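You operate a simulated robot arm through the tools that you are given. There is no shell and no other tool. Be economical: measure what you need, move in short steps, check, and stop when the job is done.

You run a simulated two-armed robot. Do the job below in one go: nothing can be reset, and whatever is moved stays where it is left.

TASK
On the sideboard top, fold the tea towel in half and then in half again.

The check looks at the end state, three seconds after you hand in, the way a careful person would. Anything else that was tipped, shoved, dropped, spilled or broken makes it a failure. Flat cloth is picked up by pressing the open fingertips on it (5 to 10 N) and closing them slowly along it; thin cloth reads only 2 to 8 mm in the jaws.

THE ROBOT
Two 7-joint arms with two-finger parallel grippers on one trunk, on a base that drives. Base frame: it is fixed to the floor where the robot stands at the start and does not move with it; the origin is under the middle of the robot, x ahead of it, y to its left, z up; the surface under the hand at the start is at about z = 820. Units: mm, degrees, N and s.
The left shoulder is at the start at [80, 131, 947], the right one opposite. With the tool pointing down near the work surface each hand reaches from about 400 to 860 mm from the robot's upright axis, wherever it stands, measured 20 degrees to its own side. Places, roughly: sideboard top [600, 300, 800]. Payload 1.57 kg a hand.
Tool frame (each hand has its own): the origin (TCP) lies between the finger pads and is the grasp point; the fingertips stand 30 mm ahead of it; z points along the fingers, y is the line along which they close. The gripper opens to 110 mm. The fingers are 24 mm wide and 12 mm thick; the gripper's body (48 by 112 mm) begins 78 mm behind the TCP.
Orientation is told as [roll, pitch, yaw] about the base's x, y, z axes, in that order, counted from this pose: with the fingers straight down and closing along the base's y, the tool's x points along the base's -x, its y along +y and its z along -z.

THE INTERFACE
- The arms move only by the tool nudge_tool. It takes "left_targets", "right_targets" or both (then of equal length, played together; a hand with none holds still); each is a list of rows, each a list of 7 numbers: the turn, a rotation vector about the tool's x, y, z in degrees, then the shift along the tool's x, y, z in mm, then the opening, from 0 (shut) to 1 (fully open). In form: [[rx, ry, rz, tx, ty, tz, grip], ...]. A call has 1 to 12 rows; each row is the pose to reach, as a shift and turn from the pose commanded when the call began, along the tool's axes at that moment. Each row takes 0.2 s and may step no farther than 50 mm and 8.6 degrees from the row before; otherwise, or with a gripper value out of range, the whole call is refused. A pose out of reach is approached as far as the arm can. The call stops where the force on the tool passes 40 N (or 10 N more than at its start, if that is more) or the arm is blocked; 0.2 s more then pass. Each finger travels about 108 mm/s and halts on what it meets, pressing with about 41 N; the grip force reading is that of the motor and also rises with nothing between the fingers. The clock runs only during rows and for 0.2 s after the last one: add rows that repeat a pose to give the fingers time. It gives the time, the measured TCP pose, the force on the tool (base axes), the opening and the grip force at its end, in the units of the frame above (readings bear some noise), with the torque about the TCP (base axes, N m) and any sound that the robot's microphone picked up.
- Cameras (640 x 400 px; columns grow to the right, rows downward): "scene" is now at [-51.3, 2, 1416.2]; the picture's right is [0.03, -1.00, 0.00], its down [-0.58, -0.01, -0.81] and it looks along [0.81, 0.02, -0.58] (base axes); focal length 265 px, centre (320, 200). "left" rides on the left gripper at [70, -16, -141] in its tool frame; the picture's right is [0.23, 0.97, 0.00], its down [-0.86, 0.20, -0.48] and it looks along [-0.47, 0.11, 0.88] (tool axes); focal length 222 px, centre (320, 200). "right" rides on the right gripper at [70, 16, -141] in its tool frame; the picture's right is [-0.23, 0.97, 0.00], its down [-0.86, -0.20, -0.48] and it looks along [-0.47, -0.11, 0.88] (tool axes); focal length 222 px, centre (320, 200). There is no depth. A picture from a camera that has moved, and an enlarged one, comes with that camera's place and axes in the base frame and with its lens.
- snapshot(camera): a new picture of that camera. No time passes.
- base_move(legs): drives the robot by 1 to 6 legs, each [ahead, left, turn to the left] in mm, mm and degrees, along the robot's own axes; the way and the turn of a leg run together, so that a leg with both is an arc; at most 1500 mm and 180 degrees a leg. The arms and the cameras ride along, it lands a little off, and it stops where it bumps. It gives what a move gives.
- turn_head(pan, tilt): turns the head with the scene camera to pan (to the left, within 109 degrees either way) and tilt (down, from -29 to 69), counted from straight ahead of the robot. It gives what a move gives.
- close_up(camera, box): a new picture of the part [left, top, right, bottom] of that camera's present view, enlarged. No time passes.
- job_done(): hands the job in; it is judged then, once.

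Work in short steps. Places have to be worked out from the pictures, the camera data and where the tool is seen: move nearer, look again, correct. Check each grasp and each placing, and mend what went wrong. You have 120 turns and 108 pictures in all, those below and enlarged ones among them. Open the grippers and draw the arms clear of the work before you hand the job in, unless the task says otherwise; then end with one line.

The tools are called after ">>>" as a command line: name --argument value ..., lists and objects as JSON in quotes. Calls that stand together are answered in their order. nudge_tool: Moves the arms, as the interface text tells. Its arguments: {"type":"object","properties":{"left_targets":{"type":"array"},"right_targets":{"type":"array"}},"required":[]} The other tools are called the same way: base_move (legs) drives the base; turn_head (pan, tilt) turns the head that bears the scene camera; snapshot (camera) takes a picture; close_up (camera, box) takes an enlarged picture of a part of a camera's view; job_done () hands the job in.

At the start:

```text
time: 0.0
left_tcp_pos: [498.2, 383.2, 1031.2]
left_tcp_rot: [0.0, 0.0, 0.1]
left_force: [0.4, 0.1, 0.7]
left_torque: [0.04, 0.02, 0.02]
left_opening: 110.0
left_grip_force: 0.1
right_tcp_pos: [510.5, -25.6, 1042.1]
right_tcp_rot: [0.0, 0.0, 0.0]
right_force: [0.0, 0.5, 0.5]
right_torque: [-0.01, -0.01, 0.0]
right_opening: 109.8
right_grip_force: 0.0
robot x, y, heading: [-0.4, -0.9, 0.4]
head pan, tilt: [1.4, 35.5]
```

scene: 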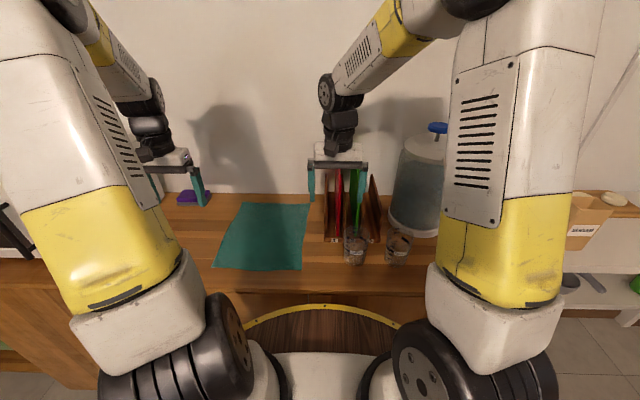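
right: 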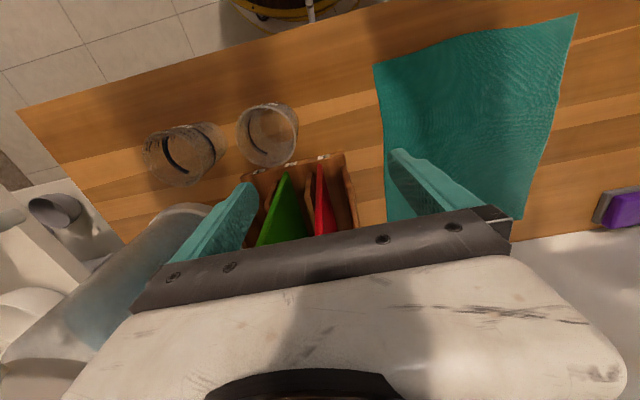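
left: 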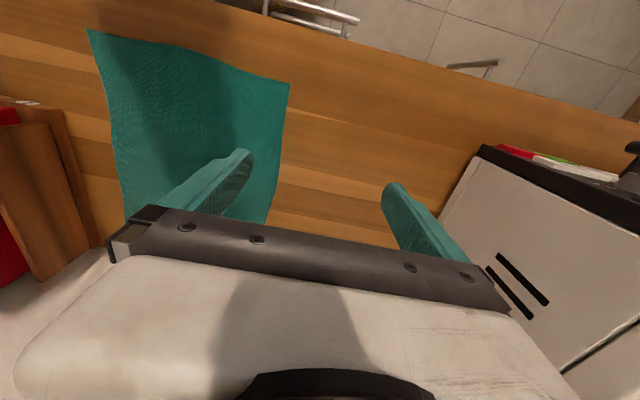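

I estimate the towel spans x 440–753 and y 65–320, with a file rack just right of it. I'll look closer to confirm.

>>> close_up --camera "scene" --box '[160, 140, 460, 320]'

>>> close_up --camera "right" --box '[220, 0, 640, 262]'

```text
2.13 times, centred on (310, 230) of scene
camera zoom: at [-51.3, 2.0, 1416.2], right [0.03, -1.0, 0.0], down [-0.58, -0.01, -0.81], along [0.81, 0.02, -0.58], focal length 565 px, centre (341, 136)
```

zoom: 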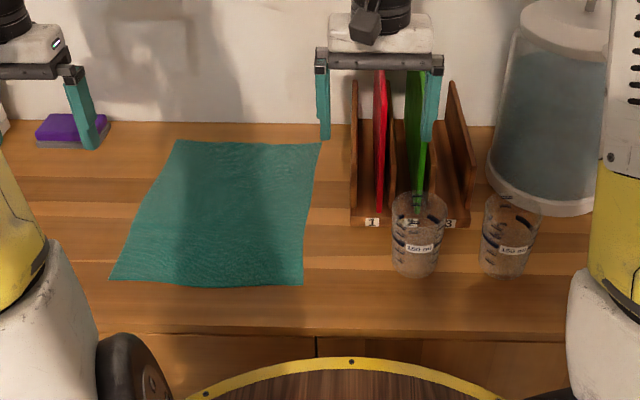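

```text
1.52 times, centred on (430, 131) of right
camera zoom: at [441.5, -9.6, 1183.6], right [0.23, 0.97, 0.0], down [0.86, -0.2, 0.48], along [0.47, -0.11, -0.88], focal length 338 px, centre (152, 305)
```

zoom: 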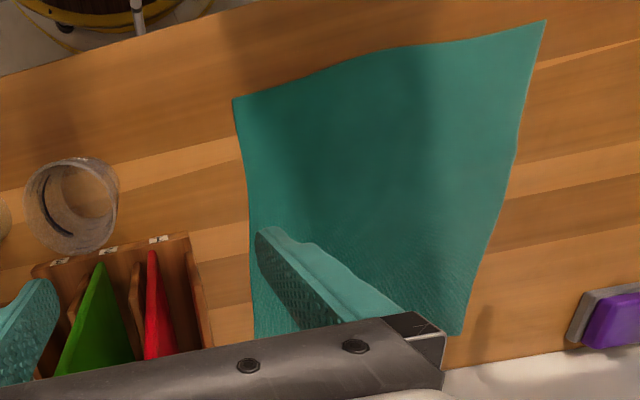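

The table is at z≈820, and the rack's left side is at about y≈5. Centring the robot on the towel would help, so I'll check what stands to the left first.

>>> turn_head --pan 50 --tilt 35

>>> snapshot --camera "scene"

```text
time: 1.2
left_tcp_pos: [498.9, 383.0, 1031.2]
left_tcp_rot: [0.0, 0.0, 0.0]
left_force: [0.3, 0.5, 0.7]
left_torque: [-0.01, 0.0, 0.0]
left_opening: 110.0
left_grip_force: 0.1
right_tcp_pos: [512.0, -25.8, 1042.4]
right_tcp_rot: [0.0, 0.0, 0.1]
right_force: [1.2, -0.2, -0.1]
right_torque: [-0.02, 0.02, 0.0]
right_opening: 109.7
right_grip_force: 0.0
robot x, y, heading: [-2.2, -0.1, 0.1]
head pan, tilt: [50.0, 35.0]
```

```text
102 pictures are left
camera scene: at [-82.4, 67.2, 1417.0], right [0.77, -0.64, 0.0], down [-0.37, -0.44, -0.82], along [0.53, 0.63, -0.57], focal length 265 px, centre (320, 200)
```

scene: 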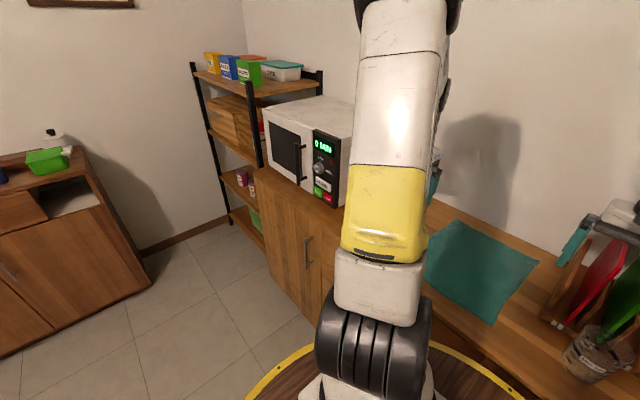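

The microwave starts at about y≈660, so shifting left by 170 mm is safe if I bring the left hand inward first.

>>> nudge_tool --left_targets '[[0, 0, 0, 0, -40, 0, 0.5], [0, 0, 0, 0, -80, 0, 0.4], [0, 0, 0, 0, -80, 0, 0.4]]'

>>> base_move --legs '[[0, 170, 0]]'

>>> turn_head --pan 0 --tilt 45

>>> snapshot --camera "scene"

```text
time: 2.0
left_tcp_pos: [498.6, 302.5, 1030.8]
left_tcp_rot: [0.0, 0.0, 0.0]
left_force: [-0.3, -0.9, -0.5]
left_torque: [-0.03, 0.0, 0.04]
left_opening: 44.0
left_grip_force: 0.1
right_tcp_pos: [511.0, -25.3, 1042.1]
right_tcp_rot: [0.1, 0.0, 0.0]
right_force: [-0.1, -0.2, 0.5]
right_torque: [-0.03, 0.03, 0.01]
right_opening: 110.0
right_grip_force: 0.1
robot x, y, heading: [-0.7, -2.1, -0.1]
head pan, tilt: [50.0, 35.0]
```

```text
time: 3.4
left_tcp_pos: [499.2, 478.0, 1028.9]
left_tcp_rot: [0.0, 0.0, 0.2]
left_force: [-0.1, -0.1, -0.2]
left_torque: [0.02, 0.0, -0.01]
left_opening: 43.9
left_grip_force: 0.1
right_tcp_pos: [511.4, 148.7, 1040.6]
right_tcp_rot: [0.0, 0.0, 0.1]
right_force: [0.7, 0.3, -0.6]
right_torque: [0.08, 0.02, -0.01]
right_opening: 110.0
right_grip_force: 0.1
robot x, y, heading: [0.0, 170.8, 0.4]
head pan, tilt: [50.0, 35.0]
```

```text
time: 4.6
left_tcp_pos: [498.0, 478.0, 1029.5]
left_tcp_rot: [0.0, 0.0, 0.2]
left_force: [0.2, -0.1, 0.7]
left_torque: [-0.01, -0.03, 0.03]
left_opening: 44.3
left_grip_force: 0.1
right_tcp_pos: [511.2, 149.2, 1041.1]
right_tcp_rot: [0.1, -0.1, 0.2]
right_force: [-0.1, -0.4, 0.3]
right_torque: [0.01, 0.03, 0.03]
right_opening: 110.1
right_grip_force: 0.1
robot x, y, heading: [-0.3, 173.1, 0.3]
head pan, tilt: [0.0, 45.0]
```

```text
101 pictures are left
camera scene: at [-57.9, 172.4, 1402.2], right [0.0, -1.0, 0.0], down [-0.71, 0.0, -0.71], along [0.71, 0.0, -0.71], focal length 265 px, centre (320, 200)
```

scene: 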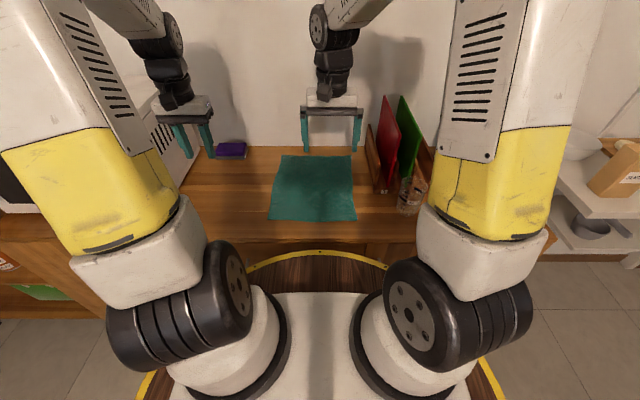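

The towel corners are near [446,319], [435,69], [763,318] and [755,54]. I'll bring both hands above the near corners with the jaws partly open.

>>> nudge_tool --left_targets '[[0, 0, 0, 7, -32, 15, 0.4], [0, 0, 0, 14, -64, 30, 0.4], [0, 0, 0, 21, -97, 45, 0.4], [0, 0, 0, 28, -129, 65, 0.4], [0, 0, 0, 35, -161, 90, 0.4], [0, 0, 0, 41, -193, 120, 0.4], [0, 0, 0, 41, -193, 120, 0.4]]' --right_targets '[[0, 0, 0, 10, -8, 15, 0.4], [0, 0, 0, 20, -16, 30, 0.4], [0, 0, 0, 30, -24, 50, 0.4], [0, 0, 0, 40, -32, 75, 0.4], [0, 0, 0, 50, -40, 105, 0.4], [0, 0, 0, 61, -47, 132, 0.4], [0, 0, 0, 61, -47, 132, 0.4]]'

>>> snapshot --camera "left"

>>> snapshot --camera "right"

>>> snapshot --camera "scene"

```text
time: 6.2
left_tcp_pos: [459.0, 283.9, 909.3]
left_tcp_rot: [0.1, 0.1, 0.3]
left_force: [0.5, 0.7, 0.3]
left_torque: [-0.03, 0.01, -0.02]
left_opening: 44.0
left_grip_force: 0.0
right_tcp_pos: [449.5, 99.3, 911.3]
right_tcp_rot: [0.0, 0.0, 0.1]
right_force: [0.1, 0.8, -0.1]
right_torque: [0.0, -0.02, 0.01]
right_opening: 43.7
right_grip_force: 0.0
robot x, y, heading: [-0.9, 171.4, 0.2]
head pan, tilt: [0.0, 45.0]
```

```text
100 pictures are left
camera left: at [388.4, 267.9, 1050.4], right [-0.23, 0.97, 0.0], down [0.85, 0.2, 0.48], along [0.47, 0.11, -0.88], focal length 222 px, centre (320, 200)
```

left: 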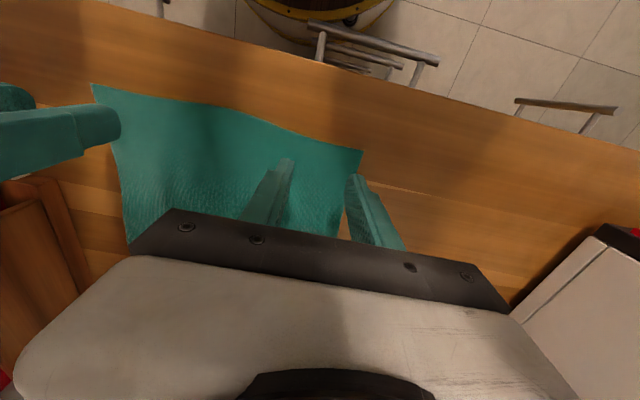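

```text
99 pictures are left
camera right: at [380.6, 115.2, 1053.0], right [0.22, 0.97, 0.0], down [0.86, -0.2, 0.48], along [0.47, -0.11, -0.88], focal length 222 px, centre (320, 200)
```

right: 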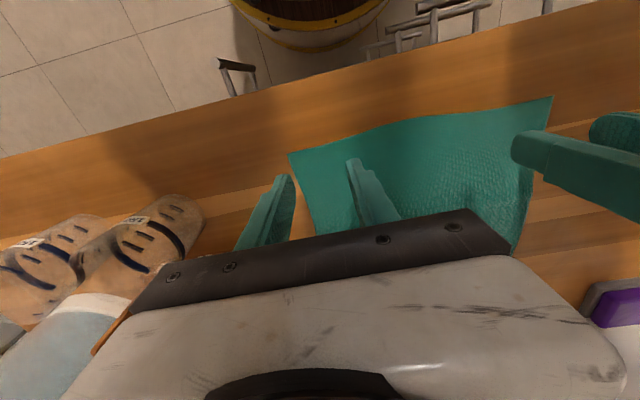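

```text
98 pictures are left
camera scene: at [-58.0, 172.3, 1402.2], right [0.0, -1.0, 0.0], down [-0.71, 0.0, -0.71], along [0.71, 0.0, -0.71], focal length 265 px, centre (320, 200)
```

scene: 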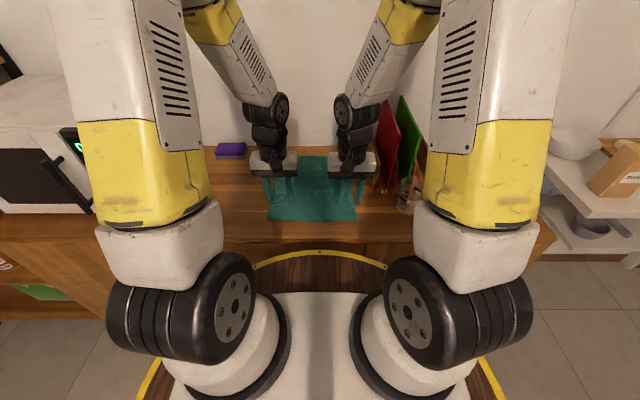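

Both hands are well aligned, with the near corners at [444,67] and [443,326]. I'll correct slightly inward and descend to just above the cloth.

>>> nudge_tool --left_targets '[[0, 0, 0, -4, -3, 20, 0.4], [0, 0, 0, -4, -3, 40, 0.4], [0, 0, 0, -4, -3, 54, 0.4], [0, 0, 0, -4, -3, 56, 0.4]]' --right_targets '[[0, 0, 0, -8, 6, 20, 0.4], [0, 0, 0, -8, 6, 40, 0.4], [0, 0, 0, -8, 6, 54, 0.4], [0, 0, 0, -8, 6, 57, 0.4]]'

```text
time: 7.2
left_tcp_pos: [462.4, 281.8, 853.9]
left_tcp_rot: [-0.1, 0.0, 0.1]
left_force: [-0.4, -0.6, 0.0]
left_torque: [-0.01, 0.0, -0.01]
left_opening: 44.0
left_grip_force: 0.0
right_tcp_pos: [456.9, 107.9, 853.5]
right_tcp_rot: [0.0, 0.0, 0.2]
right_force: [0.8, 0.5, -0.3]
right_torque: [-0.01, 0.01, -0.01]
right_opening: 43.9
right_grip_force: 0.1
robot x, y, heading: [0.5, 172.3, 0.3]
head pan, tilt: [0.0, 45.0]
```

There's no contact yet, so I'll ease down in 1 mm steps.

>>> nudge_tool --left_targets '[[0, 0, 0, 0, 0, 1, 0.4], [0, 0, 0, 0, 0, 2, 0.4], [0, 0, 0, 0, 0, 3, 0.4], [0, 0, 0, 0, 0, 3, 0.4]]' --right_targets '[[0, 0, 0, 0, 0, 1, 0.4], [0, 0, 0, 0, 0, 2, 0.4], [0, 0, 0, 0, 0, 3, 0.4], [0, 0, 0, 0, 0, 3, 0.4]]'

```text
time: 8.3
left_tcp_pos: [463.9, 281.5, 851.3]
left_tcp_rot: [0.0, -0.1, 0.1]
left_force: [-1.7, 0.5, 9.1]
left_torque: [0.14, 0.16, 0.04]
left_opening: 44.0
left_grip_force: 0.0
right_tcp_pos: [458.8, 107.6, 851.8]
right_tcp_rot: [0.0, -0.2, 0.1]
right_force: [-3.0, 0.2, 13.2]
right_torque: [-0.17, 0.17, -0.03]
right_opening: 43.9
right_grip_force: 0.1
robot x, y, heading: [0.2, 172.5, 0.3]
head pan, tilt: [0.0, 45.0]
stopped in row 4 (right hand): the force on the tool passed its limit at 41 N (the readings are from after the stop); the commanded pose is now the measured one
```

Contact forces are 9 and 13 N. I'll ease the right hand off a little and close both slowly along the cloth.

>>> nudge_tool --left_targets '[[0, 0, 0, 0, 0, 0, 0.37], [0, 0, 0, 0, 0, 0, 0.33], [0, 0, 0, 0, 0, 0, 0.29], [0, 0, 0, 0, 0, 0, 0.25], [0, 0, 0, 0, 0, 0, 0.21], [0, 0, 0, 0, 0, 0, 0.17], [0, 0, 0, 0, 0, 0, 0.13], [0, 0, 0, 0, 0, 0, 0.09], [0, 0, 0, 0, 0, 0, 0.05], [0, 0, 0, 0, 0, 0, 0.0], [0, 0, 0, 0, 0, 0, 0.0], [0, 0, 0, 0, 0, 0, 0.0]]' --right_targets '[[0, 0, 0, 0, 0, -0.3, 0.37], [0, 0, 0, 0, 0, -0.3, 0.33], [0, 0, 0, 0, 0, -0.3, 0.29], [0, 0, 0, 0, 0, -0.3, 0.25], [0, 0, 0, 0, 0, -0.3, 0.21], [0, 0, 0, 0, 0, -0.3, 0.17], [0, 0, 0, 0, 0, -0.3, 0.13], [0, 0, 0, 0, 0, -0.3, 0.09], [0, 0, 0, 0, 0, -0.3, 0.05], [0, 0, 0, 0, 0, -0.3, 0.0], [0, 0, 0, 0, 0, -0.3, 0.0], [0, 0, 0, 0, 0, -0.3, 0.0]]'

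>>> snapshot --camera "left"

>>> snapshot --camera "right"

```text
time: 10.9
left_tcp_pos: [462.3, 280.6, 851.9]
left_tcp_rot: [0.0, -0.1, 0.0]
left_force: [1.3, 1.1, 22.9]
left_torque: [0.07, 0.16, 0.02]
left_opening: 2.7
left_grip_force: 24.0
right_tcp_pos: [458.2, 107.1, 852.1]
right_tcp_rot: [0.1, -0.1, 0.2]
right_force: [0.1, -0.9, 2.9]
right_torque: [0.0, -0.02, 0.02]
right_opening: 0.0
right_grip_force: 21.6
robot x, y, heading: [2.0, 171.8, 0.1]
head pan, tilt: [0.0, 45.0]
```

```text
97 pictures are left
camera left: at [391.7, 265.2, 992.4], right [-0.23, 0.97, 0.0], down [0.85, 0.2, 0.48], along [0.47, 0.11, -0.88], focal length 222 px, centre (320, 200)
```

left: 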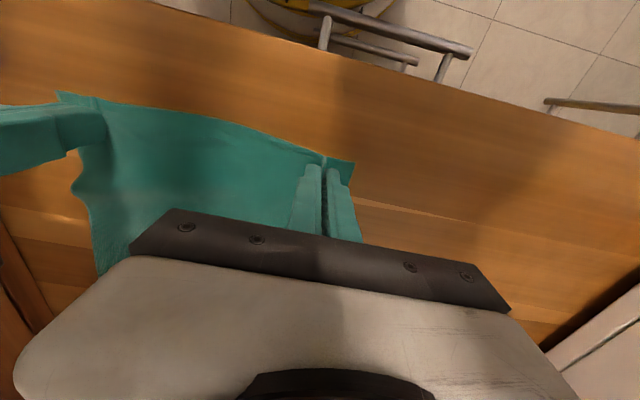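

```text
96 pictures are left
camera right: at [388.2, 122.9, 993.5], right [0.22, 0.97, 0.0], down [0.85, -0.2, 0.48], along [0.47, -0.11, -0.88], focal length 222 px, centre (320, 200)
```

right: 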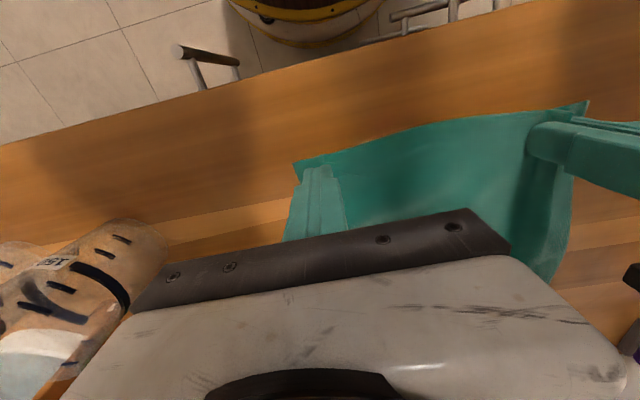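

The left hand gripped cloth at 2.7 mm, but the right slipped and reads 0. I'll lift, reopen and re-press the right.

>>> nudge_tool --right_targets '[[0, 0, 0, 0, 0, -5, 0.05], [0, 0, 0, 0, 0, -8, 0.3], [0, 0, 0, 0, 0, -8, 0.4], [0, 0, 0, 0, 0, -4, 0.4], [0, 0, 0, 0, 0, -1, 0.4], [0, 0, 0, 0, 0, 0, 0.4], [0, 0, 0, 0, 0, 0.5, 0.4], [0, 0, 0, 0, 0, 0.5, 0.4]]'

>>> snapshot --camera "right"

```text
time: 12.7
left_tcp_pos: [462.1, 281.2, 851.3]
left_tcp_rot: [0.0, -0.1, 0.1]
left_force: [1.1, -0.1, 25.1]
left_torque: [0.06, 0.17, -0.04]
left_opening: 2.5
left_grip_force: 23.6
right_tcp_pos: [458.5, 106.9, 851.5]
right_tcp_rot: [0.1, -0.2, 0.2]
right_force: [1.2, -0.3, 2.9]
right_torque: [0.11, -0.03, -0.05]
right_opening: 43.8
right_grip_force: 0.1
robot x, y, heading: [0.6, 170.8, -0.0]
head pan, tilt: [0.0, 45.0]
```

```text
95 pictures are left
camera right: at [388.4, 122.4, 993.0], right [0.22, 0.97, 0.0], down [0.85, -0.2, 0.48], along [0.47, -0.11, -0.88], focal length 222 px, centre (320, 200)
```

right: 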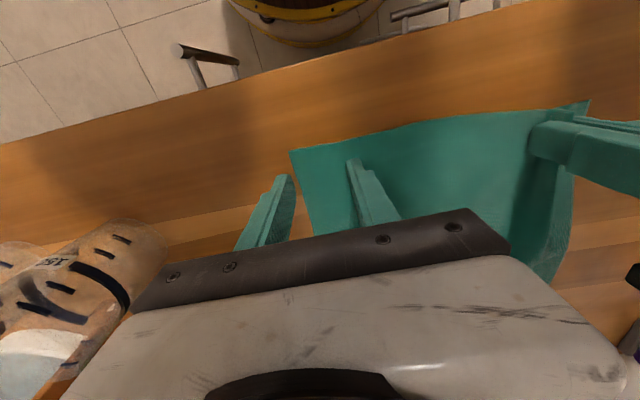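

The near-right corner has been pulled to about y≈88, so my outer finger was off the cloth. I'll shift the right hand 22 mm left and press again.

>>> nudge_tool --right_targets '[[0, 0, 0, 0, 0, -8, 0.38], [0, 0, 0, 0, 22, -8, 0.36], [0, 0, 0, 0, 22, -3, 0.36], [0, 0, 0, 0, 22, 0, 0.36], [0, 0, 0, 0, 22, 0.6, 0.36], [0, 0, 0, 0, 22, 0.6, 0.36]]'

>>> snapshot --camera "right"

```text
time: 14.1
left_tcp_pos: [461.6, 281.4, 850.4]
left_tcp_rot: [-0.1, -0.3, 0.0]
left_force: [4.5, 0.1, 19.1]
left_torque: [0.09, 0.0, -0.03]
left_opening: 2.4
left_grip_force: 23.3
right_tcp_pos: [458.4, 128.7, 850.9]
right_tcp_rot: [0.1, -0.3, 0.1]
right_force: [-3.6, -2.5, 27.8]
right_torque: [-0.61, 0.21, -0.12]
right_opening: 39.6
right_grip_force: 0.0
robot x, y, heading: [0.0, 173.7, 0.0]
head pan, tilt: [0.0, 45.0]
```

```text
94 pictures are left
camera right: at [387.9, 144.4, 992.9], right [0.22, 0.97, 0.0], down [0.85, -0.2, 0.48], along [0.47, -0.11, -0.88], focal length 222 px, centre (320, 200)
```

right: 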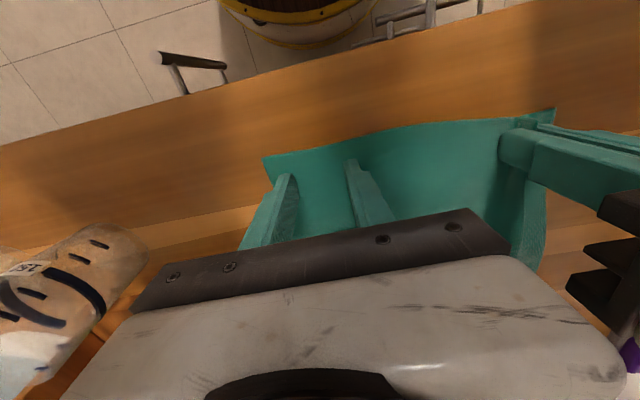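

Both fingers are on the cloth now, pressing at 28 N. I'll raise 1 mm to ease that, then close slowly.

>>> nudge_tool --right_targets '[[0, 0, 0, 0, 0, -0.7, 0.36], [0, 0, 0, 0, 0, -0.7, 0.32], [0, 0, 0, 0, 0, -0.7, 0.28], [0, 0, 0, 0, 0, -0.7, 0.24], [0, 0, 0, 0, 0, -0.7, 0.2], [0, 0, 0, 0, 0, -0.7, 0.16], [0, 0, 0, 0, 0, -0.7, 0.12], [0, 0, 0, 0, 0, -0.7, 0.08], [0, 0, 0, 0, 0, -0.7, 0.04], [0, 0, 0, 0, 0, -0.7, 0.0], [0, 0, 0, 0, 0, -0.7, 0.0], [0, 0, 0, 0, 0, -0.7, 0.0]]'

>>> snapshot --camera "right"

```text
time: 16.7
left_tcp_pos: [463.8, 280.9, 851.1]
left_tcp_rot: [0.0, -0.1, 0.1]
left_force: [3.5, -2.5, 19.4]
left_torque: [-0.01, 0.01, -0.04]
left_opening: 2.5
left_grip_force: 24.0
right_tcp_pos: [459.5, 129.1, 850.3]
right_tcp_rot: [0.0, -0.1, 0.2]
right_force: [-0.6, 2.6, 22.8]
right_torque: [-0.02, 0.15, 0.02]
right_opening: 2.2
right_grip_force: 23.2
robot x, y, heading: [-0.7, 174.1, 0.2]
head pan, tilt: [0.0, 45.0]
```

```text
93 pictures are left
camera right: at [388.2, 145.1, 993.0], right [0.22, 0.97, 0.0], down [0.85, -0.2, 0.48], along [0.47, -0.11, -0.88], focal length 222 px, centre (320, 200)
```

right: 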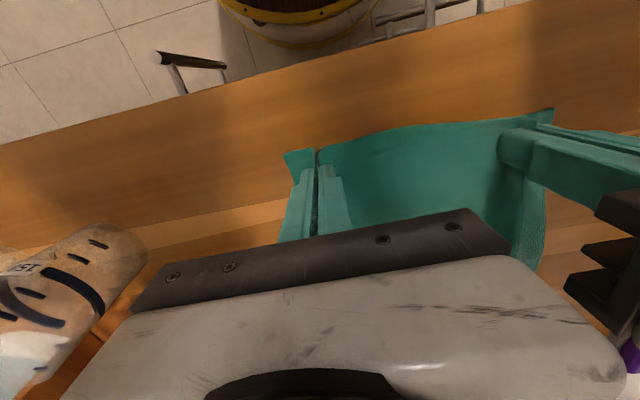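

Both hands hold the cloth at about 2.3 mm. I'll lift along the first part of the fold arc, then check.

>>> nudge_tool --left_targets '[[0, 0, 0, -1, -1, -8, 0], [0, 0, 0, -1.2, -1, -17, 0], [0, 0, 0, -3, -2, -25, 0], [0, 0, 0, -4.7, -3, -33.6, 0], [0, 0, 0, -7.5, -4, -42, 0], [0, 0, 0, -10.6, -5, -49.7, 0], [0, 0, 0, -18.6, -6, -65, 0], [0, 0, 0, -28.7, -7, -79, 0], [0, 0, 0, -40.7, -8, -92, 0], [0, 0, 0, -40.7, -8, -92, 0]]' --right_targets '[[0, 0, 0, -1, -1, -8, 0], [0, 0, 0, -1.2, -2, -17, 0], [0, 0, 0, -3, -3, -25, 0], [0, 0, 0, -4.7, -4, -33.6, 0], [0, 0, 0, -7.5, -5, -42, 0], [0, 0, 0, -10.6, -6, -49.7, 0], [0, 0, 0, -18.6, -7, -65, 0], [0, 0, 0, -28.7, -9, -79, 0], [0, 0, 0, -40.7, -11, -92, 0], [0, 0, 0, -40.7, -11, -92, 0]]'

>>> snapshot --camera "scene"

>>> snapshot --camera "right"

>>> snapshot --camera "left"

```text
time: 18.9
left_tcp_pos: [504.3, 274.3, 944.8]
left_tcp_rot: [-0.1, -0.1, 0.2]
left_force: [-0.9, -10.9, -0.3]
left_torque: [-0.39, 0.02, -0.05]
left_opening: 2.5
left_grip_force: 23.9
right_tcp_pos: [497.8, 119.5, 943.0]
right_tcp_rot: [0.1, 0.0, 0.3]
right_force: [1.0, 12.1, -0.6]
right_torque: [0.35, -0.02, -0.02]
right_opening: 2.0
right_grip_force: 23.7
robot x, y, heading: [-2.1, 174.3, 0.1]
head pan, tilt: [0.0, 45.0]
```

```text
92 pictures are left
camera scene: at [-58.0, 172.3, 1402.2], right [0.0, -1.0, 0.0], down [-0.71, 0.0, -0.71], along [0.71, 0.0, -0.71], focal length 265 px, centre (320, 200)
```

scene: 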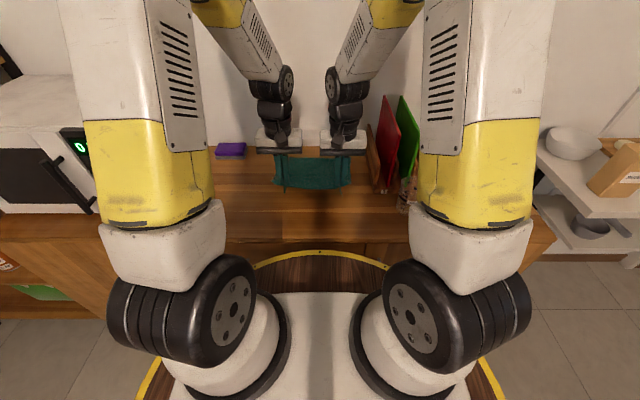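

```text
91 pictures are left
camera right: at [428.2, 134.5, 1085.0], right [0.22, 0.97, 0.0], down [0.85, -0.2, 0.48], along [0.47, -0.11, -0.88], focal length 222 px, centre (320, 200)
```

right: 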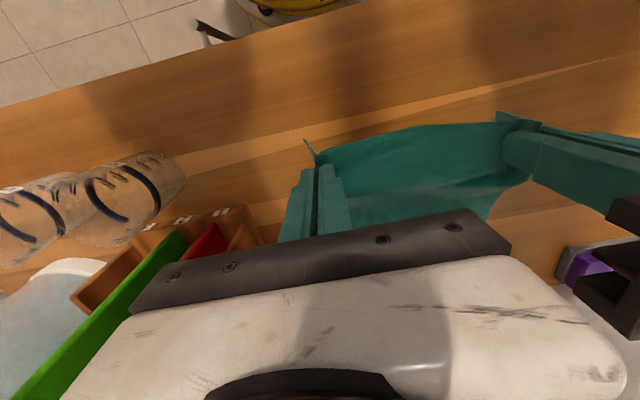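

```text
90 pictures are left
camera left: at [433.4, 258.2, 1084.8], right [-0.23, 0.97, 0.0], down [0.85, 0.2, 0.48], along [0.47, 0.11, -0.88], focal length 222 px, centre (320, 200)
```

left: 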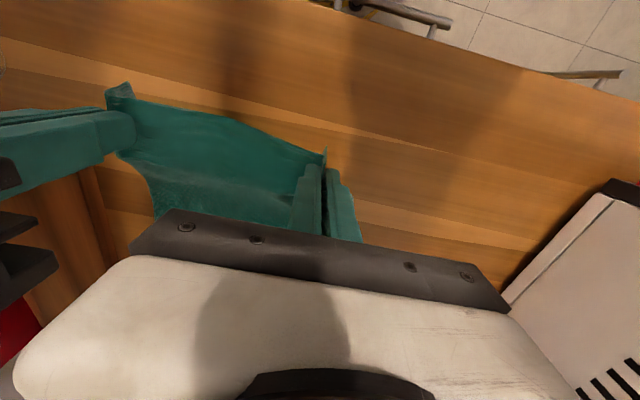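

The cloth is taut between the hands with both holding. I'll keep the spacing and carry it over the top of the arc.

>>> nudge_tool --left_targets '[[0, 0, 0, -13.7, -2, -11, 0], [0, 0, 0, -28.8, -3, -20.6, 0], [0, 0, 0, -45, -4, -28, 0], [0, 0, 0, -62, -5, -33.6, 0], [0, 0, 0, -80, -6, -37, 0], [0, 0, 0, -98, -7, -38, 0], [0, 0, 0, -116, -8, -37, 0], [0, 0, 0, -134, -9, -33.6, 0], [0, 0, 0, -152, -10, -28, 0], [0, 0, 0, -168, -10, -20, 0], [0, 0, 0, -183, -10, -10, 0], [0, 0, 0, -183, -10, -10, 0]]' --right_targets '[[0, 0, 0, -13.7, -2, -11, 0], [0, 0, 0, -28.8, -3, -20.6, 0], [0, 0, 0, -45, -4, -28, 0], [0, 0, 0, -62, -5, -33.6, 0], [0, 0, 0, -80, -6, -37, 0], [0, 0, 0, -98, -7, -38, 0], [0, 0, 0, -116, -8, -37, 0], [0, 0, 0, -134, -9, -33.6, 0], [0, 0, 0, -152, -10, -28, 0], [0, 0, 0, -168, -10, -20, 0], [0, 0, 0, -183, -10, -10, 0], [0, 0, 0, -183, -10, -10, 0]]'

>>> snapshot --camera "scene"

>>> snapshot --camera "right"

>>> snapshot --camera "left"

```text
time: 21.5
left_tcp_pos: [686.0, 264.0, 953.8]
left_tcp_rot: [0.0, 0.0, 0.0]
left_force: [-0.6, -9.1, 0.4]
left_torque: [-0.25, 0.0, -0.03]
left_opening: 2.3
left_grip_force: 24.1
right_tcp_pos: [683.9, 110.9, 952.6]
right_tcp_rot: [0.1, 0.0, 0.1]
right_force: [0.8, 7.6, 0.2]
right_torque: [0.27, 0.03, 0.03]
right_opening: 2.3
right_grip_force: 23.7
robot x, y, heading: [-2.1, 175.7, 0.2]
head pan, tilt: [0.0, 45.0]
```

```text
89 pictures are left
camera scene: at [-57.9, 172.3, 1402.2], right [0.0, -1.0, 0.0], down [-0.71, 0.0, -0.71], along [0.71, 0.0, -0.71], focal length 265 px, centre (320, 200)
```

scene: 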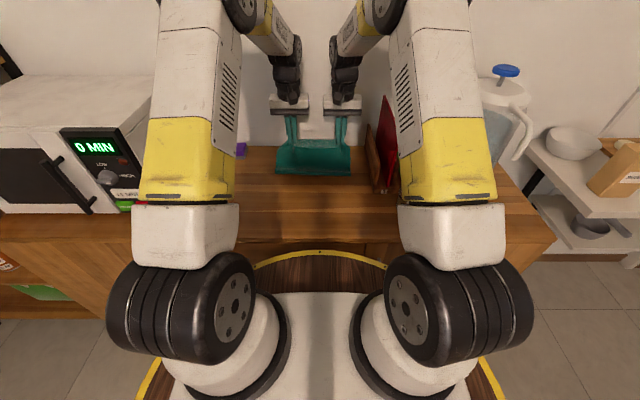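

```text
88 pictures are left
camera right: at [613.3, 125.2, 1094.5], right [0.22, 0.97, 0.0], down [0.85, -0.2, 0.48], along [0.47, -0.11, -0.88], focal length 222 px, centre (320, 200)
```

right: 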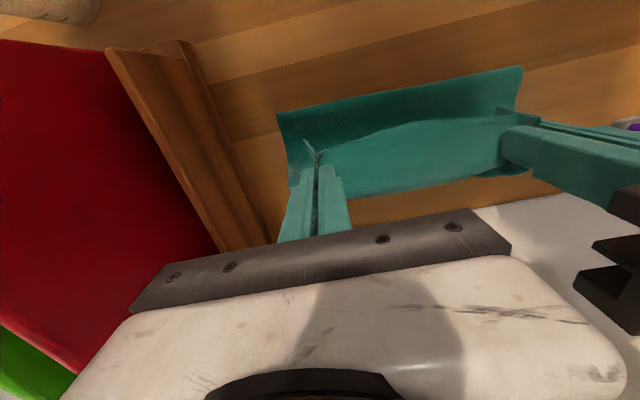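

```text
87 pictures are left
camera left: at [614.6, 247.5, 1094.6], right [-0.23, 0.97, 0.0], down [0.85, 0.2, 0.48], along [0.47, 0.11, -0.88], focal length 222 px, centre (320, 200)
```

left: 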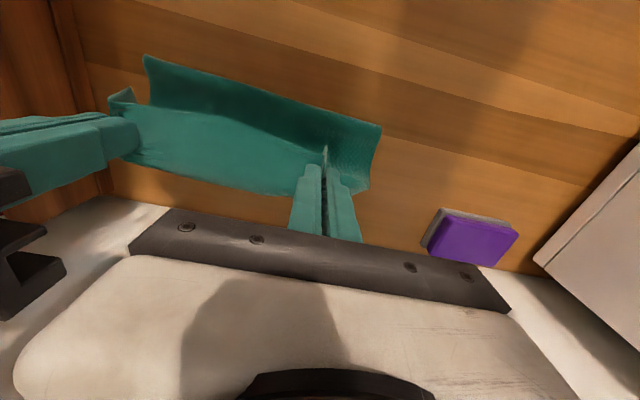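

The fold line looks to be at x≈640, where I expected 600. I'll zoom in to see how the cloth hangs.

>>> close_up --camera "scene" --box '[240, 80, 400, 200]'

>>> close_up --camera "left" --box '[100, 30, 440, 242]'

```text
3.33 times, centred on (320, 140) of scene
camera zoom: at [-57.9, 172.3, 1402.2], right [0.0, -1.0, 0.0], down [-0.71, 0.0, -0.71], along [0.71, 0.0, -0.71], focal length 882 px, centre (320, 400)
```

zoom: 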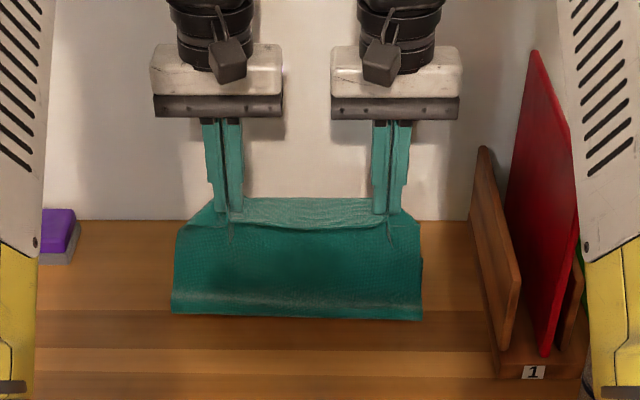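

```text
1.88 times, centred on (270, 136) of left
camera zoom: at [614.6, 247.5, 1094.6], right [-0.23, 0.97, 0.0], down [0.85, 0.2, 0.48], along [0.47, 0.11, -0.88], focal length 418 px, centre (414, 320)
```

zoom: 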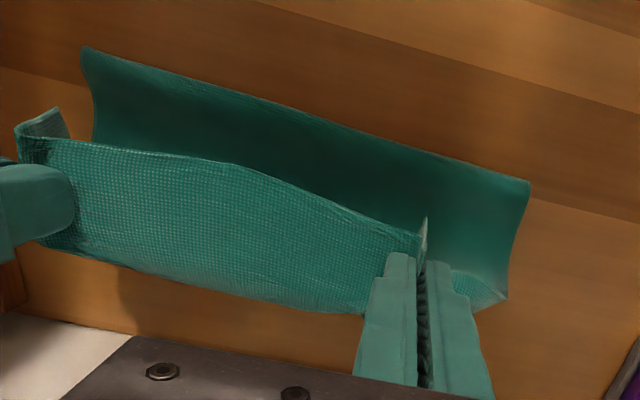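

The gripped hem stays pointing back toward me because the hands can't tilt forward by the wall. Folding far→near lets me tilt the fingers away from me, which flips the hem properly. I'll lay the cloth back first by reversing the path.

>>> nudge_tool --left_targets '[[0, 0, 0, 15, 0, -10, 0], [0, 0, 0, 31, 0, -18, 0], [0, 0, 0, 49, 1, -24, 0], [0, 0, 0, 67, 2, -27, 0], [0, 0, 0, 85, 3, -28, 0], [0, 0, 0, 103, 4, -27, 0], [0, 0, 0, 121, 5, -23.6, 0], [0, 0, 0, 138, 6, -18, 0], [0, 0, 0, 154, 7, -10, 0], [0, 0, 0, 169, 8, 0, 0], [0, 0, 0, 183, 10, 10, 0], [0, 0, 0, 195, 11, 23, 0]]' --right_targets '[[0, 0, 0, 15, 0, -10, 0], [0, 0, 0, 31, 0, -18, 0], [0, 0, 0, 49, 1, -24, 0], [0, 0, 0, 67, 2, -27, 0], [0, 0, 0, 85, 3, -28, 0], [0, 0, 0, 103, 4, -27, 0], [0, 0, 0, 121, 5, -23.6, 0], [0, 0, 0, 138, 6, -18, 0], [0, 0, 0, 154, 7, -10, 0], [0, 0, 0, 169, 8, 0, 0], [0, 0, 0, 183, 10, 10, 0], [0, 0, 0, 195, 11, 23, 0]]'

>>> snapshot --camera "scene"

```text
time: 24.1
left_tcp_pos: [492.1, 275.0, 931.6]
left_tcp_rot: [0.0, -0.1, 0.2]
left_force: [-1.4, -8.0, -0.5]
left_torque: [-0.27, 0.04, -0.04]
left_opening: 2.8
left_grip_force: 24.3
right_tcp_pos: [486.9, 120.7, 929.7]
right_tcp_rot: [0.0, -0.1, 0.1]
right_force: [0.7, 7.9, -0.1]
right_torque: [0.27, 0.01, 0.03]
right_opening: 1.8
right_grip_force: 23.6
robot x, y, heading: [2.0, 172.9, 0.1]
head pan, tilt: [0.0, 45.0]
```

```text
84 pictures are left
camera scene: at [-57.9, 172.3, 1402.2], right [0.0, -1.0, 0.0], down [-0.71, 0.0, -0.71], along [0.71, 0.0, -0.71], focal length 265 px, centre (320, 200)
```

scene: 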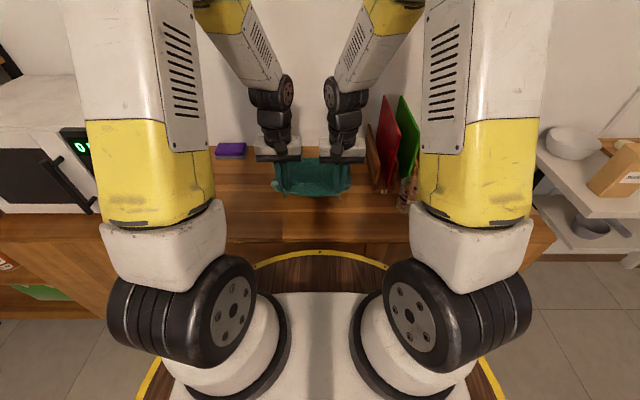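

Next I'll lay the near edge down with a slight pull toward me, then release by opening gently and lifting.

>>> nudge_tool --left_targets '[[0, 0, 0, 8, 1, 13, 0], [0, 0, 0, 15, 2, 28, 0], [0, 0, 0, 22, 3, 44, 0], [0, 0, 0, 27, 4, 60, 0], [0, 0, 0, 30, 4, 70, 0], [0, 0, 0, 32, 4, 76, 0], [0, 0, 0, 32, 4, 76, 0.1], [0, 0, 0, 32, 4, 76, 0.3], [0, 0, 0, 32, 4, 76, 0.42], [0, 0, 0, 32, 4, 66, 0.42], [0, 0, 0, 32, 4, 36, 0.42], [0, 0, 0, 32, 4, -10, 0.42]]' --right_targets '[[0, 0, 0, 8, 1, 13, 0], [0, 0, 0, 15, 2, 28, 0], [0, 0, 0, 22, 3, 44, 0], [0, 0, 0, 27, 4, 60, 0], [0, 0, 0, 30, 4, 68, 0], [0, 0, 0, 32, 4, 74, 0], [0, 0, 0, 32, 4, 74, 0.1], [0, 0, 0, 32, 4, 74, 0.3], [0, 0, 0, 32, 4, 74, 0.42], [0, 0, 0, 32, 4, 64, 0.42], [0, 0, 0, 32, 4, 34, 0.42], [0, 0, 0, 32, 4, -10, 0.42]]'

>>> snapshot --camera "scene"

>>> snapshot --camera "right"

```text
time: 26.7
left_tcp_pos: [458.8, 280.9, 939.9]
left_tcp_rot: [0.0, -0.1, 0.1]
left_force: [0.1, -0.5, 0.2]
left_torque: [0.01, 0.03, 0.01]
left_opening: 46.4
left_grip_force: 0.0
right_tcp_pos: [455.8, 122.8, 941.1]
right_tcp_rot: [0.0, 0.0, 0.3]
right_force: [0.5, -0.1, -0.5]
right_torque: [0.0, 0.03, 0.01]
right_opening: 46.2
right_grip_force: 0.1
robot x, y, heading: [1.5, 171.6, 0.3]
head pan, tilt: [0.0, 45.0]
```

```text
83 pictures are left
camera scene: at [-57.2, 172.4, 1402.2], right [0.0, -1.0, 0.0], down [-0.71, 0.0, -0.71], along [0.71, 0.0, -0.71], focal length 265 px, centre (320, 200)
```

scene: 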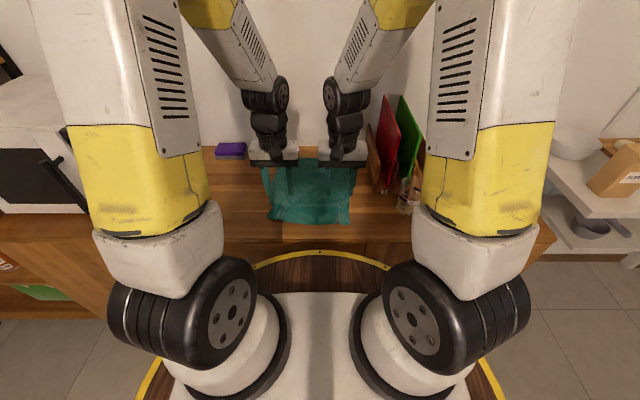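

```text
82 pictures are left
camera right: at [385.3, 138.3, 1082.3], right [0.22, 0.97, 0.0], down [0.86, -0.2, 0.48], along [0.47, -0.11, -0.88], focal length 222 px, centre (320, 200)
```

right: 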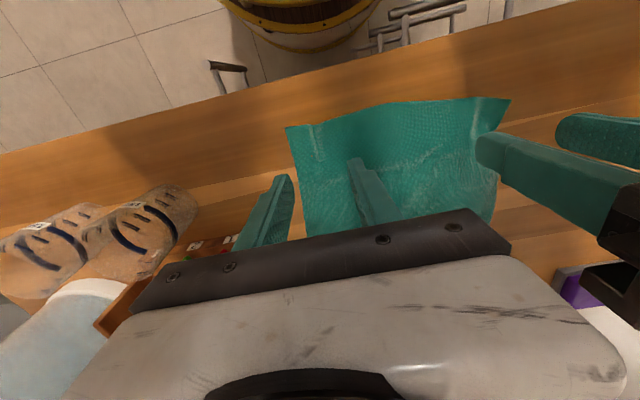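

Next I'll raise and spread the hands to see the whole towel.

>>> nudge_tool --left_targets '[[0, 0, 0, 0, 0, -40, 0.42], [0, 0, 0, 0, 10, -80, 0.42], [0, 0, 0, 0, 45, -110, 0.42], [0, 0, 0, 0, 85, -130, 0.42], [0, 0, 0, 0, 130, -130, 0.42]]' --right_targets '[[0, 0, 0, 0, 0, -40, 0.42], [0, 0, 0, 0, -10, -80, 0.42], [0, 0, 0, 0, -45, -110, 0.42], [0, 0, 0, 0, -85, -130, 0.42], [0, 0, 0, 0, -130, -130, 0.42]]'

>>> close_up --camera "scene" --box '[200, 110, 440, 250]'

```text
time: 27.9
left_tcp_pos: [460.1, 407.3, 1069.8]
left_tcp_rot: [-0.1, -0.1, 0.2]
left_force: [-0.7, 0.5, -0.6]
left_torque: [0.02, -0.02, 0.0]
left_opening: 46.4
left_grip_force: 0.0
right_tcp_pos: [455.8, -4.6, 1068.8]
right_tcp_rot: [0.1, -0.1, 0.1]
right_force: [0.2, 0.2, -0.5]
right_torque: [-0.02, 0.04, 0.0]
right_opening: 46.5
right_grip_force: 0.1
robot x, y, heading: [-1.7, 172.7, -0.1]
head pan, tilt: [0.0, 45.0]
```

```text
2.67 times, centred on (320, 180) of scene
camera zoom: at [-58.0, 172.3, 1402.2], right [0.0, -1.0, 0.0], down [-0.71, 0.0, -0.71], along [0.71, 0.0, -0.71], focal length 706 px, centre (320, 253)
```

zoom: 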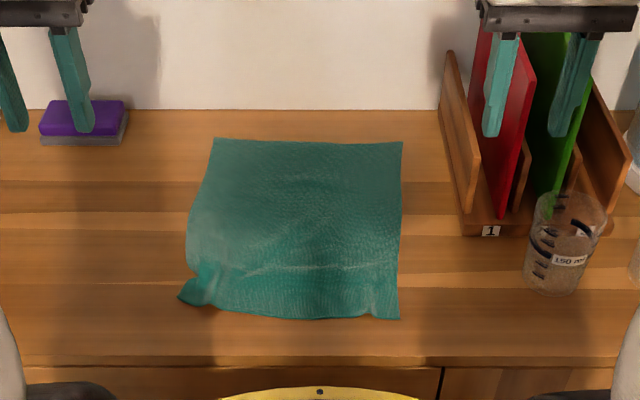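

The towel is back flat with slight ripples at the near corners. I'll smooth them by pressing closed fingertips there and dragging outward.

>>> nudge_tool --left_targets '[[0, 0, 0, -2, -38, 15, 0.2], [0, 0, 0, -4, -77, 40, 0], [0, 0, 0, -8, -115, 60, 0], [0, 0, 0, -8, -115, 105, 0], [0, 0, 0, -8, -115, 150, 0], [0, 0, 0, -8, -115, 195, 0], [0, 0, 0, -8, -115, 214, 0], [0, 0, 0, -8, -115, 214, 0]]' --right_targets '[[0, 0, 0, 2, 38, 15, 0.2], [0, 0, 0, 4, 77, 40, 0], [0, 0, 0, 6, 113, 60, 0], [0, 0, 0, 6, 113, 105, 0], [0, 0, 0, 6, 113, 150, 0], [0, 0, 0, 6, 113, 195, 0], [0, 0, 0, 6, 113, 213, 0], [0, 0, 0, 6, 113, 213, 0]]'

```text
time: 29.7
left_tcp_pos: [468.1, 293.6, 855.6]
left_tcp_rot: [0.1, -0.2, 0.1]
left_force: [0.9, 0.5, 0.2]
left_torque: [0.01, 0.02, -0.01]
left_opening: 0.0
left_grip_force: 21.6
right_tcp_pos: [449.2, 107.3, 857.2]
right_tcp_rot: [0.1, -0.1, 0.2]
right_force: [0.4, 1.0, 0.6]
right_torque: [0.02, 0.0, -0.02]
right_opening: 0.0
right_grip_force: 21.0
robot x, y, heading: [-0.7, 171.7, 0.1]
head pan, tilt: [0.0, 45.0]
```

Now I'll press lightly and drag outward.

>>> nudge_tool --left_targets '[[0, 0, 0, 0, 0, 3, 0], [0, 0, 0, 0, 0, 4.3, 0], [0, 0, 0, 3, 6, 4.6, 0], [0, 0, 0, 6, 12, 4.6, 0], [0, 0, 0, 9, 18, 4.6, 0], [0, 0, 0, 12, 24, 4.6, 0], [0, 0, 0, 15, 30, 4.6, 0], [0, 0, 0, 15, 30, -10, 0], [0, 0, 0, 15, 30, -50, 0]]' --right_targets '[[0, 0, 0, 0, 0, 4, 0], [0, 0, 0, 0, 0, 5.3, 0], [0, 0, 0, 0, -6, 5.8, 0], [0, 0, 0, 0, -12, 5.8, 0], [0, 0, 0, 0, -18, 5.8, 0], [0, 0, 0, 0, -24, 5.8, 0], [0, 0, 0, 0, -28, 5.8, 0], [0, 0, 0, 0, -28, -10, 0], [0, 0, 0, 0, -28, -50, 0]]'

>>> close_up --camera "scene" --box '[200, 110, 440, 250]'

>>> snapshot --camera "left"

```text
time: 31.7
left_tcp_pos: [454.1, 323.5, 906.1]
left_tcp_rot: [0.0, -0.1, 0.0]
left_force: [-0.4, -0.1, 0.3]
left_torque: [0.0, 0.06, -0.02]
left_opening: 0.2
left_grip_force: 21.4
right_tcp_pos: [448.8, 76.4, 906.4]
right_tcp_rot: [0.0, -0.1, 0.2]
right_force: [0.1, -0.2, 0.2]
right_torque: [-0.01, 0.08, -0.01]
right_opening: 0.0
right_grip_force: 21.1
robot x, y, heading: [-3.6, 176.2, 0.3]
head pan, tilt: [0.0, 45.0]
```

```text
2.67 times, centred on (320, 180) of scene
camera zoom: at [-57.3, 172.3, 1402.2], right [0.0, -1.0, 0.0], down [-0.71, 0.0, -0.71], along [0.71, 0.0, -0.71], focal length 706 px, centre (320, 253)
```

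zoom: 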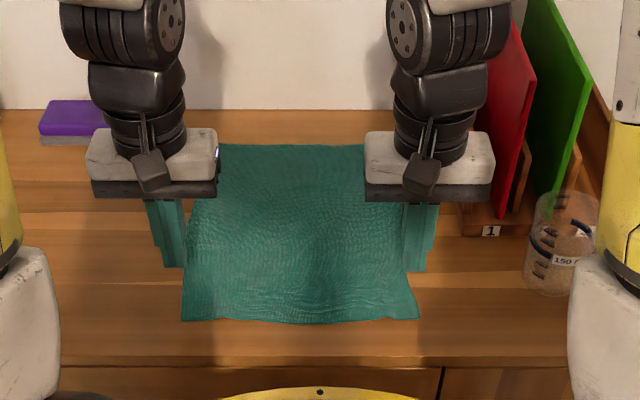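

```text
79 pictures are left
camera left: at [382.7, 307.5, 1047.0], right [-0.23, 0.97, 0.0], down [0.85, 0.2, 0.48], along [0.47, 0.11, -0.88], focal length 222 px, centre (320, 200)
```

left: 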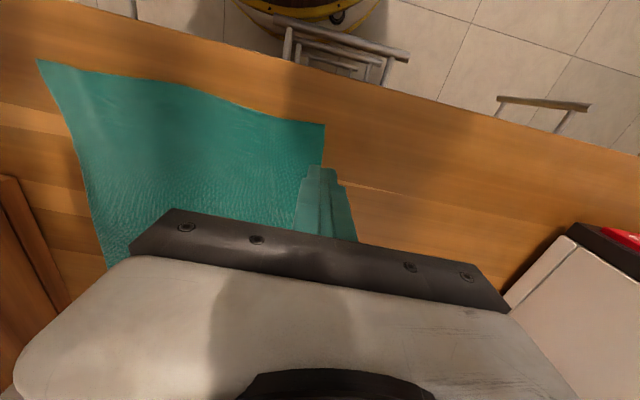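

The near edge is smooth again, with corners at [424,318] and [424,66]. I'll move both hands above the far corners.

>>> nudge_tool --left_targets '[[0, 0, 0, -20, -5, -25, 0.3], [0, 0, 0, -60, -10, -40, 0.3], [0, 0, 0, -100, -15, -40, 0.3], [0, 0, 0, -140, -20, -40, 0.3], [0, 0, 0, -180, -25, -40, 0.3], [0, 0, 0, -220, -30, -40, 0.3], [0, 0, 0, -255, -35, -30, 0.3], [0, 0, 0, -287, -39, -10, 0.3], [0, 0, 0, -287, -39, -10, 0.3]]' --right_targets '[[0, 0, 0, -20, 3, -25, 0.3], [0, 0, 0, -60, 6, -40, 0.3], [0, 0, 0, -100, 9, -40, 0.3], [0, 0, 0, -140, 12, -40, 0.3], [0, 0, 0, -180, 15, -40, 0.3], [0, 0, 0, -220, 17, -40, 0.3], [0, 0, 0, -255, 18, -30, 0.3], [0, 0, 0, -286, 19, -10, 0.3], [0, 0, 0, -286, 19, -10, 0.3]]'

>>> snapshot --camera "left"

>>> snapshot --camera "right"

>>> snapshot --camera "scene"

```text
time: 33.7
left_tcp_pos: [739.2, 286.7, 916.5]
left_tcp_rot: [0.0, 0.0, 0.1]
left_force: [0.0, -0.2, 0.7]
left_torque: [-0.01, -0.02, 0.01]
left_opening: 33.1
left_grip_force: 0.0
right_tcp_pos: [735.8, 97.7, 918.5]
right_tcp_rot: [0.1, -0.2, 0.2]
right_force: [0.2, -0.9, -1.2]
right_torque: [0.0, -0.01, -0.04]
right_opening: 32.9
right_grip_force: 0.1
robot x, y, heading: [2.5, 173.5, 0.2]
head pan, tilt: [0.0, 45.0]
```

```text
78 pictures are left
camera left: at [667.7, 270.3, 1056.9], right [-0.23, 0.97, 0.0], down [0.85, 0.2, 0.48], along [0.47, 0.11, -0.88], focal length 222 px, centre (320, 200)
```

left: 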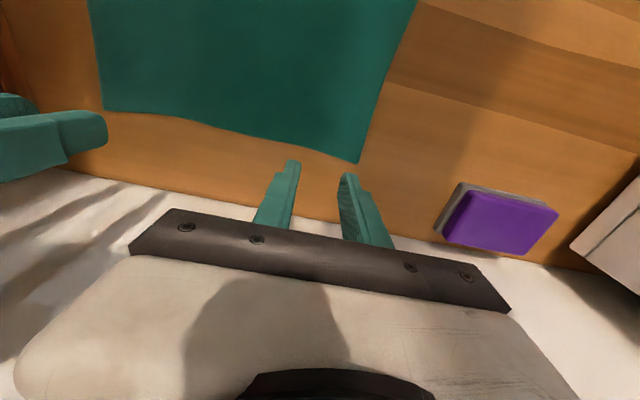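

```text
77 pictures are left
camera right: at [665.6, 114.0, 1060.9], right [0.22, 0.97, 0.0], down [0.85, -0.2, 0.48], along [0.47, -0.11, -0.88], focal length 222 px, centre (320, 200)
```

right: 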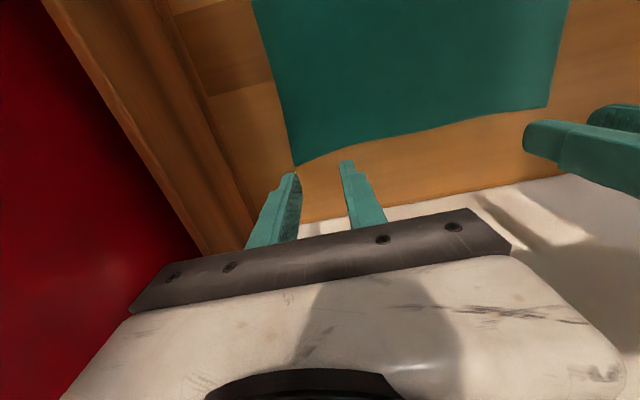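

```text
76 pictures are left
camera scene: at [-57.9, 172.3, 1402.2], right [0.0, -1.0, 0.0], down [-0.71, 0.0, -0.71], along [0.71, 0.0, -0.71], focal length 265 px, centre (320, 200)
```

scene: 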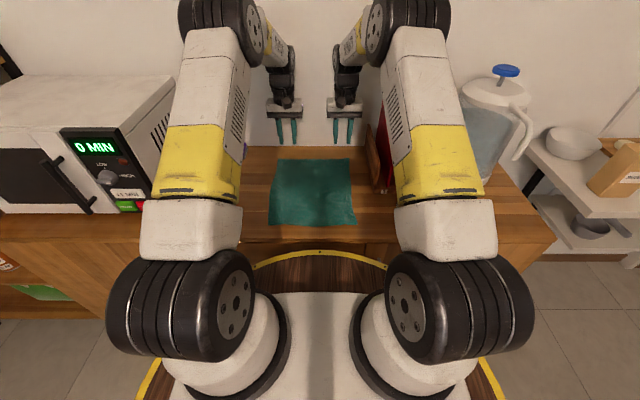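

The far edge is at x≈738–745. I'll shift the hands slightly toward me and descend to just above it.

>>> nudge_tool --left_targets '[[0, 0, 0, 10, 3, 20, 0.3], [0, 0, 0, 10, 3, 45, 0.3], [0, 0, 0, 10, 3, 60, 0.3], [0, 0, 0, 10, 3, 62, 0.3], [0, 0, 0, 10, 3, 62, 0.3]]' --right_targets '[[0, 0, 0, 4, 0, 20, 0.3], [0, 0, 0, 4, 0, 45, 0.3], [0, 0, 0, 4, 0, 62, 0.3], [0, 0, 0, 4, 0, 64, 0.3], [0, 0, 0, 4, 0, 64, 0.3]]'

>>> snapshot --camera "left"

>>> snapshot --camera "right"

```text
time: 34.9
left_tcp_pos: [728.5, 289.1, 854.5]
left_tcp_rot: [0.0, -0.2, 0.1]
left_force: [-0.9, -0.5, 0.6]
left_torque: [0.02, 0.02, -0.03]
left_opening: 33.0
left_grip_force: 0.0
right_tcp_pos: [730.8, 98.0, 853.3]
right_tcp_rot: [0.1, -0.1, 0.2]
right_force: [0.4, 0.2, -0.6]
right_torque: [-0.02, -0.01, 0.04]
right_opening: 33.0
right_grip_force: 0.0
robot x, y, heading: [0.5, 175.1, 0.3]
head pan, tilt: [0.0, 45.0]
```

```text
75 pictures are left
camera left: at [657.9, 272.2, 994.9], right [-0.23, 0.97, 0.0], down [0.85, 0.2, 0.48], along [0.47, 0.11, -0.88], focal length 222 px, centre (320, 200)
```

left: 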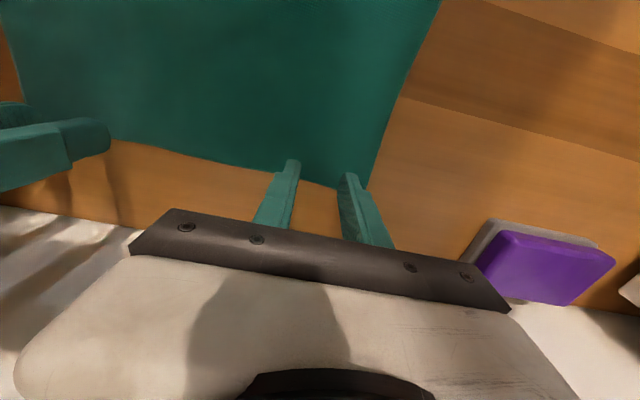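

```text
74 pictures are left
camera right: at [661.8, 113.5, 995.4], right [0.22, 0.97, 0.0], down [0.85, -0.2, 0.48], along [0.47, -0.11, -0.88], focal length 222 px, centre (320, 200)
```

right: 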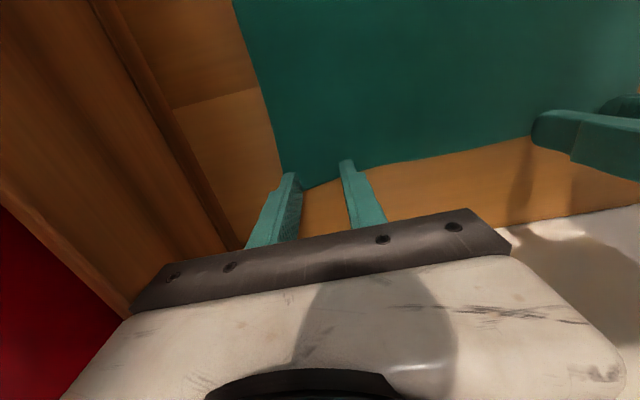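

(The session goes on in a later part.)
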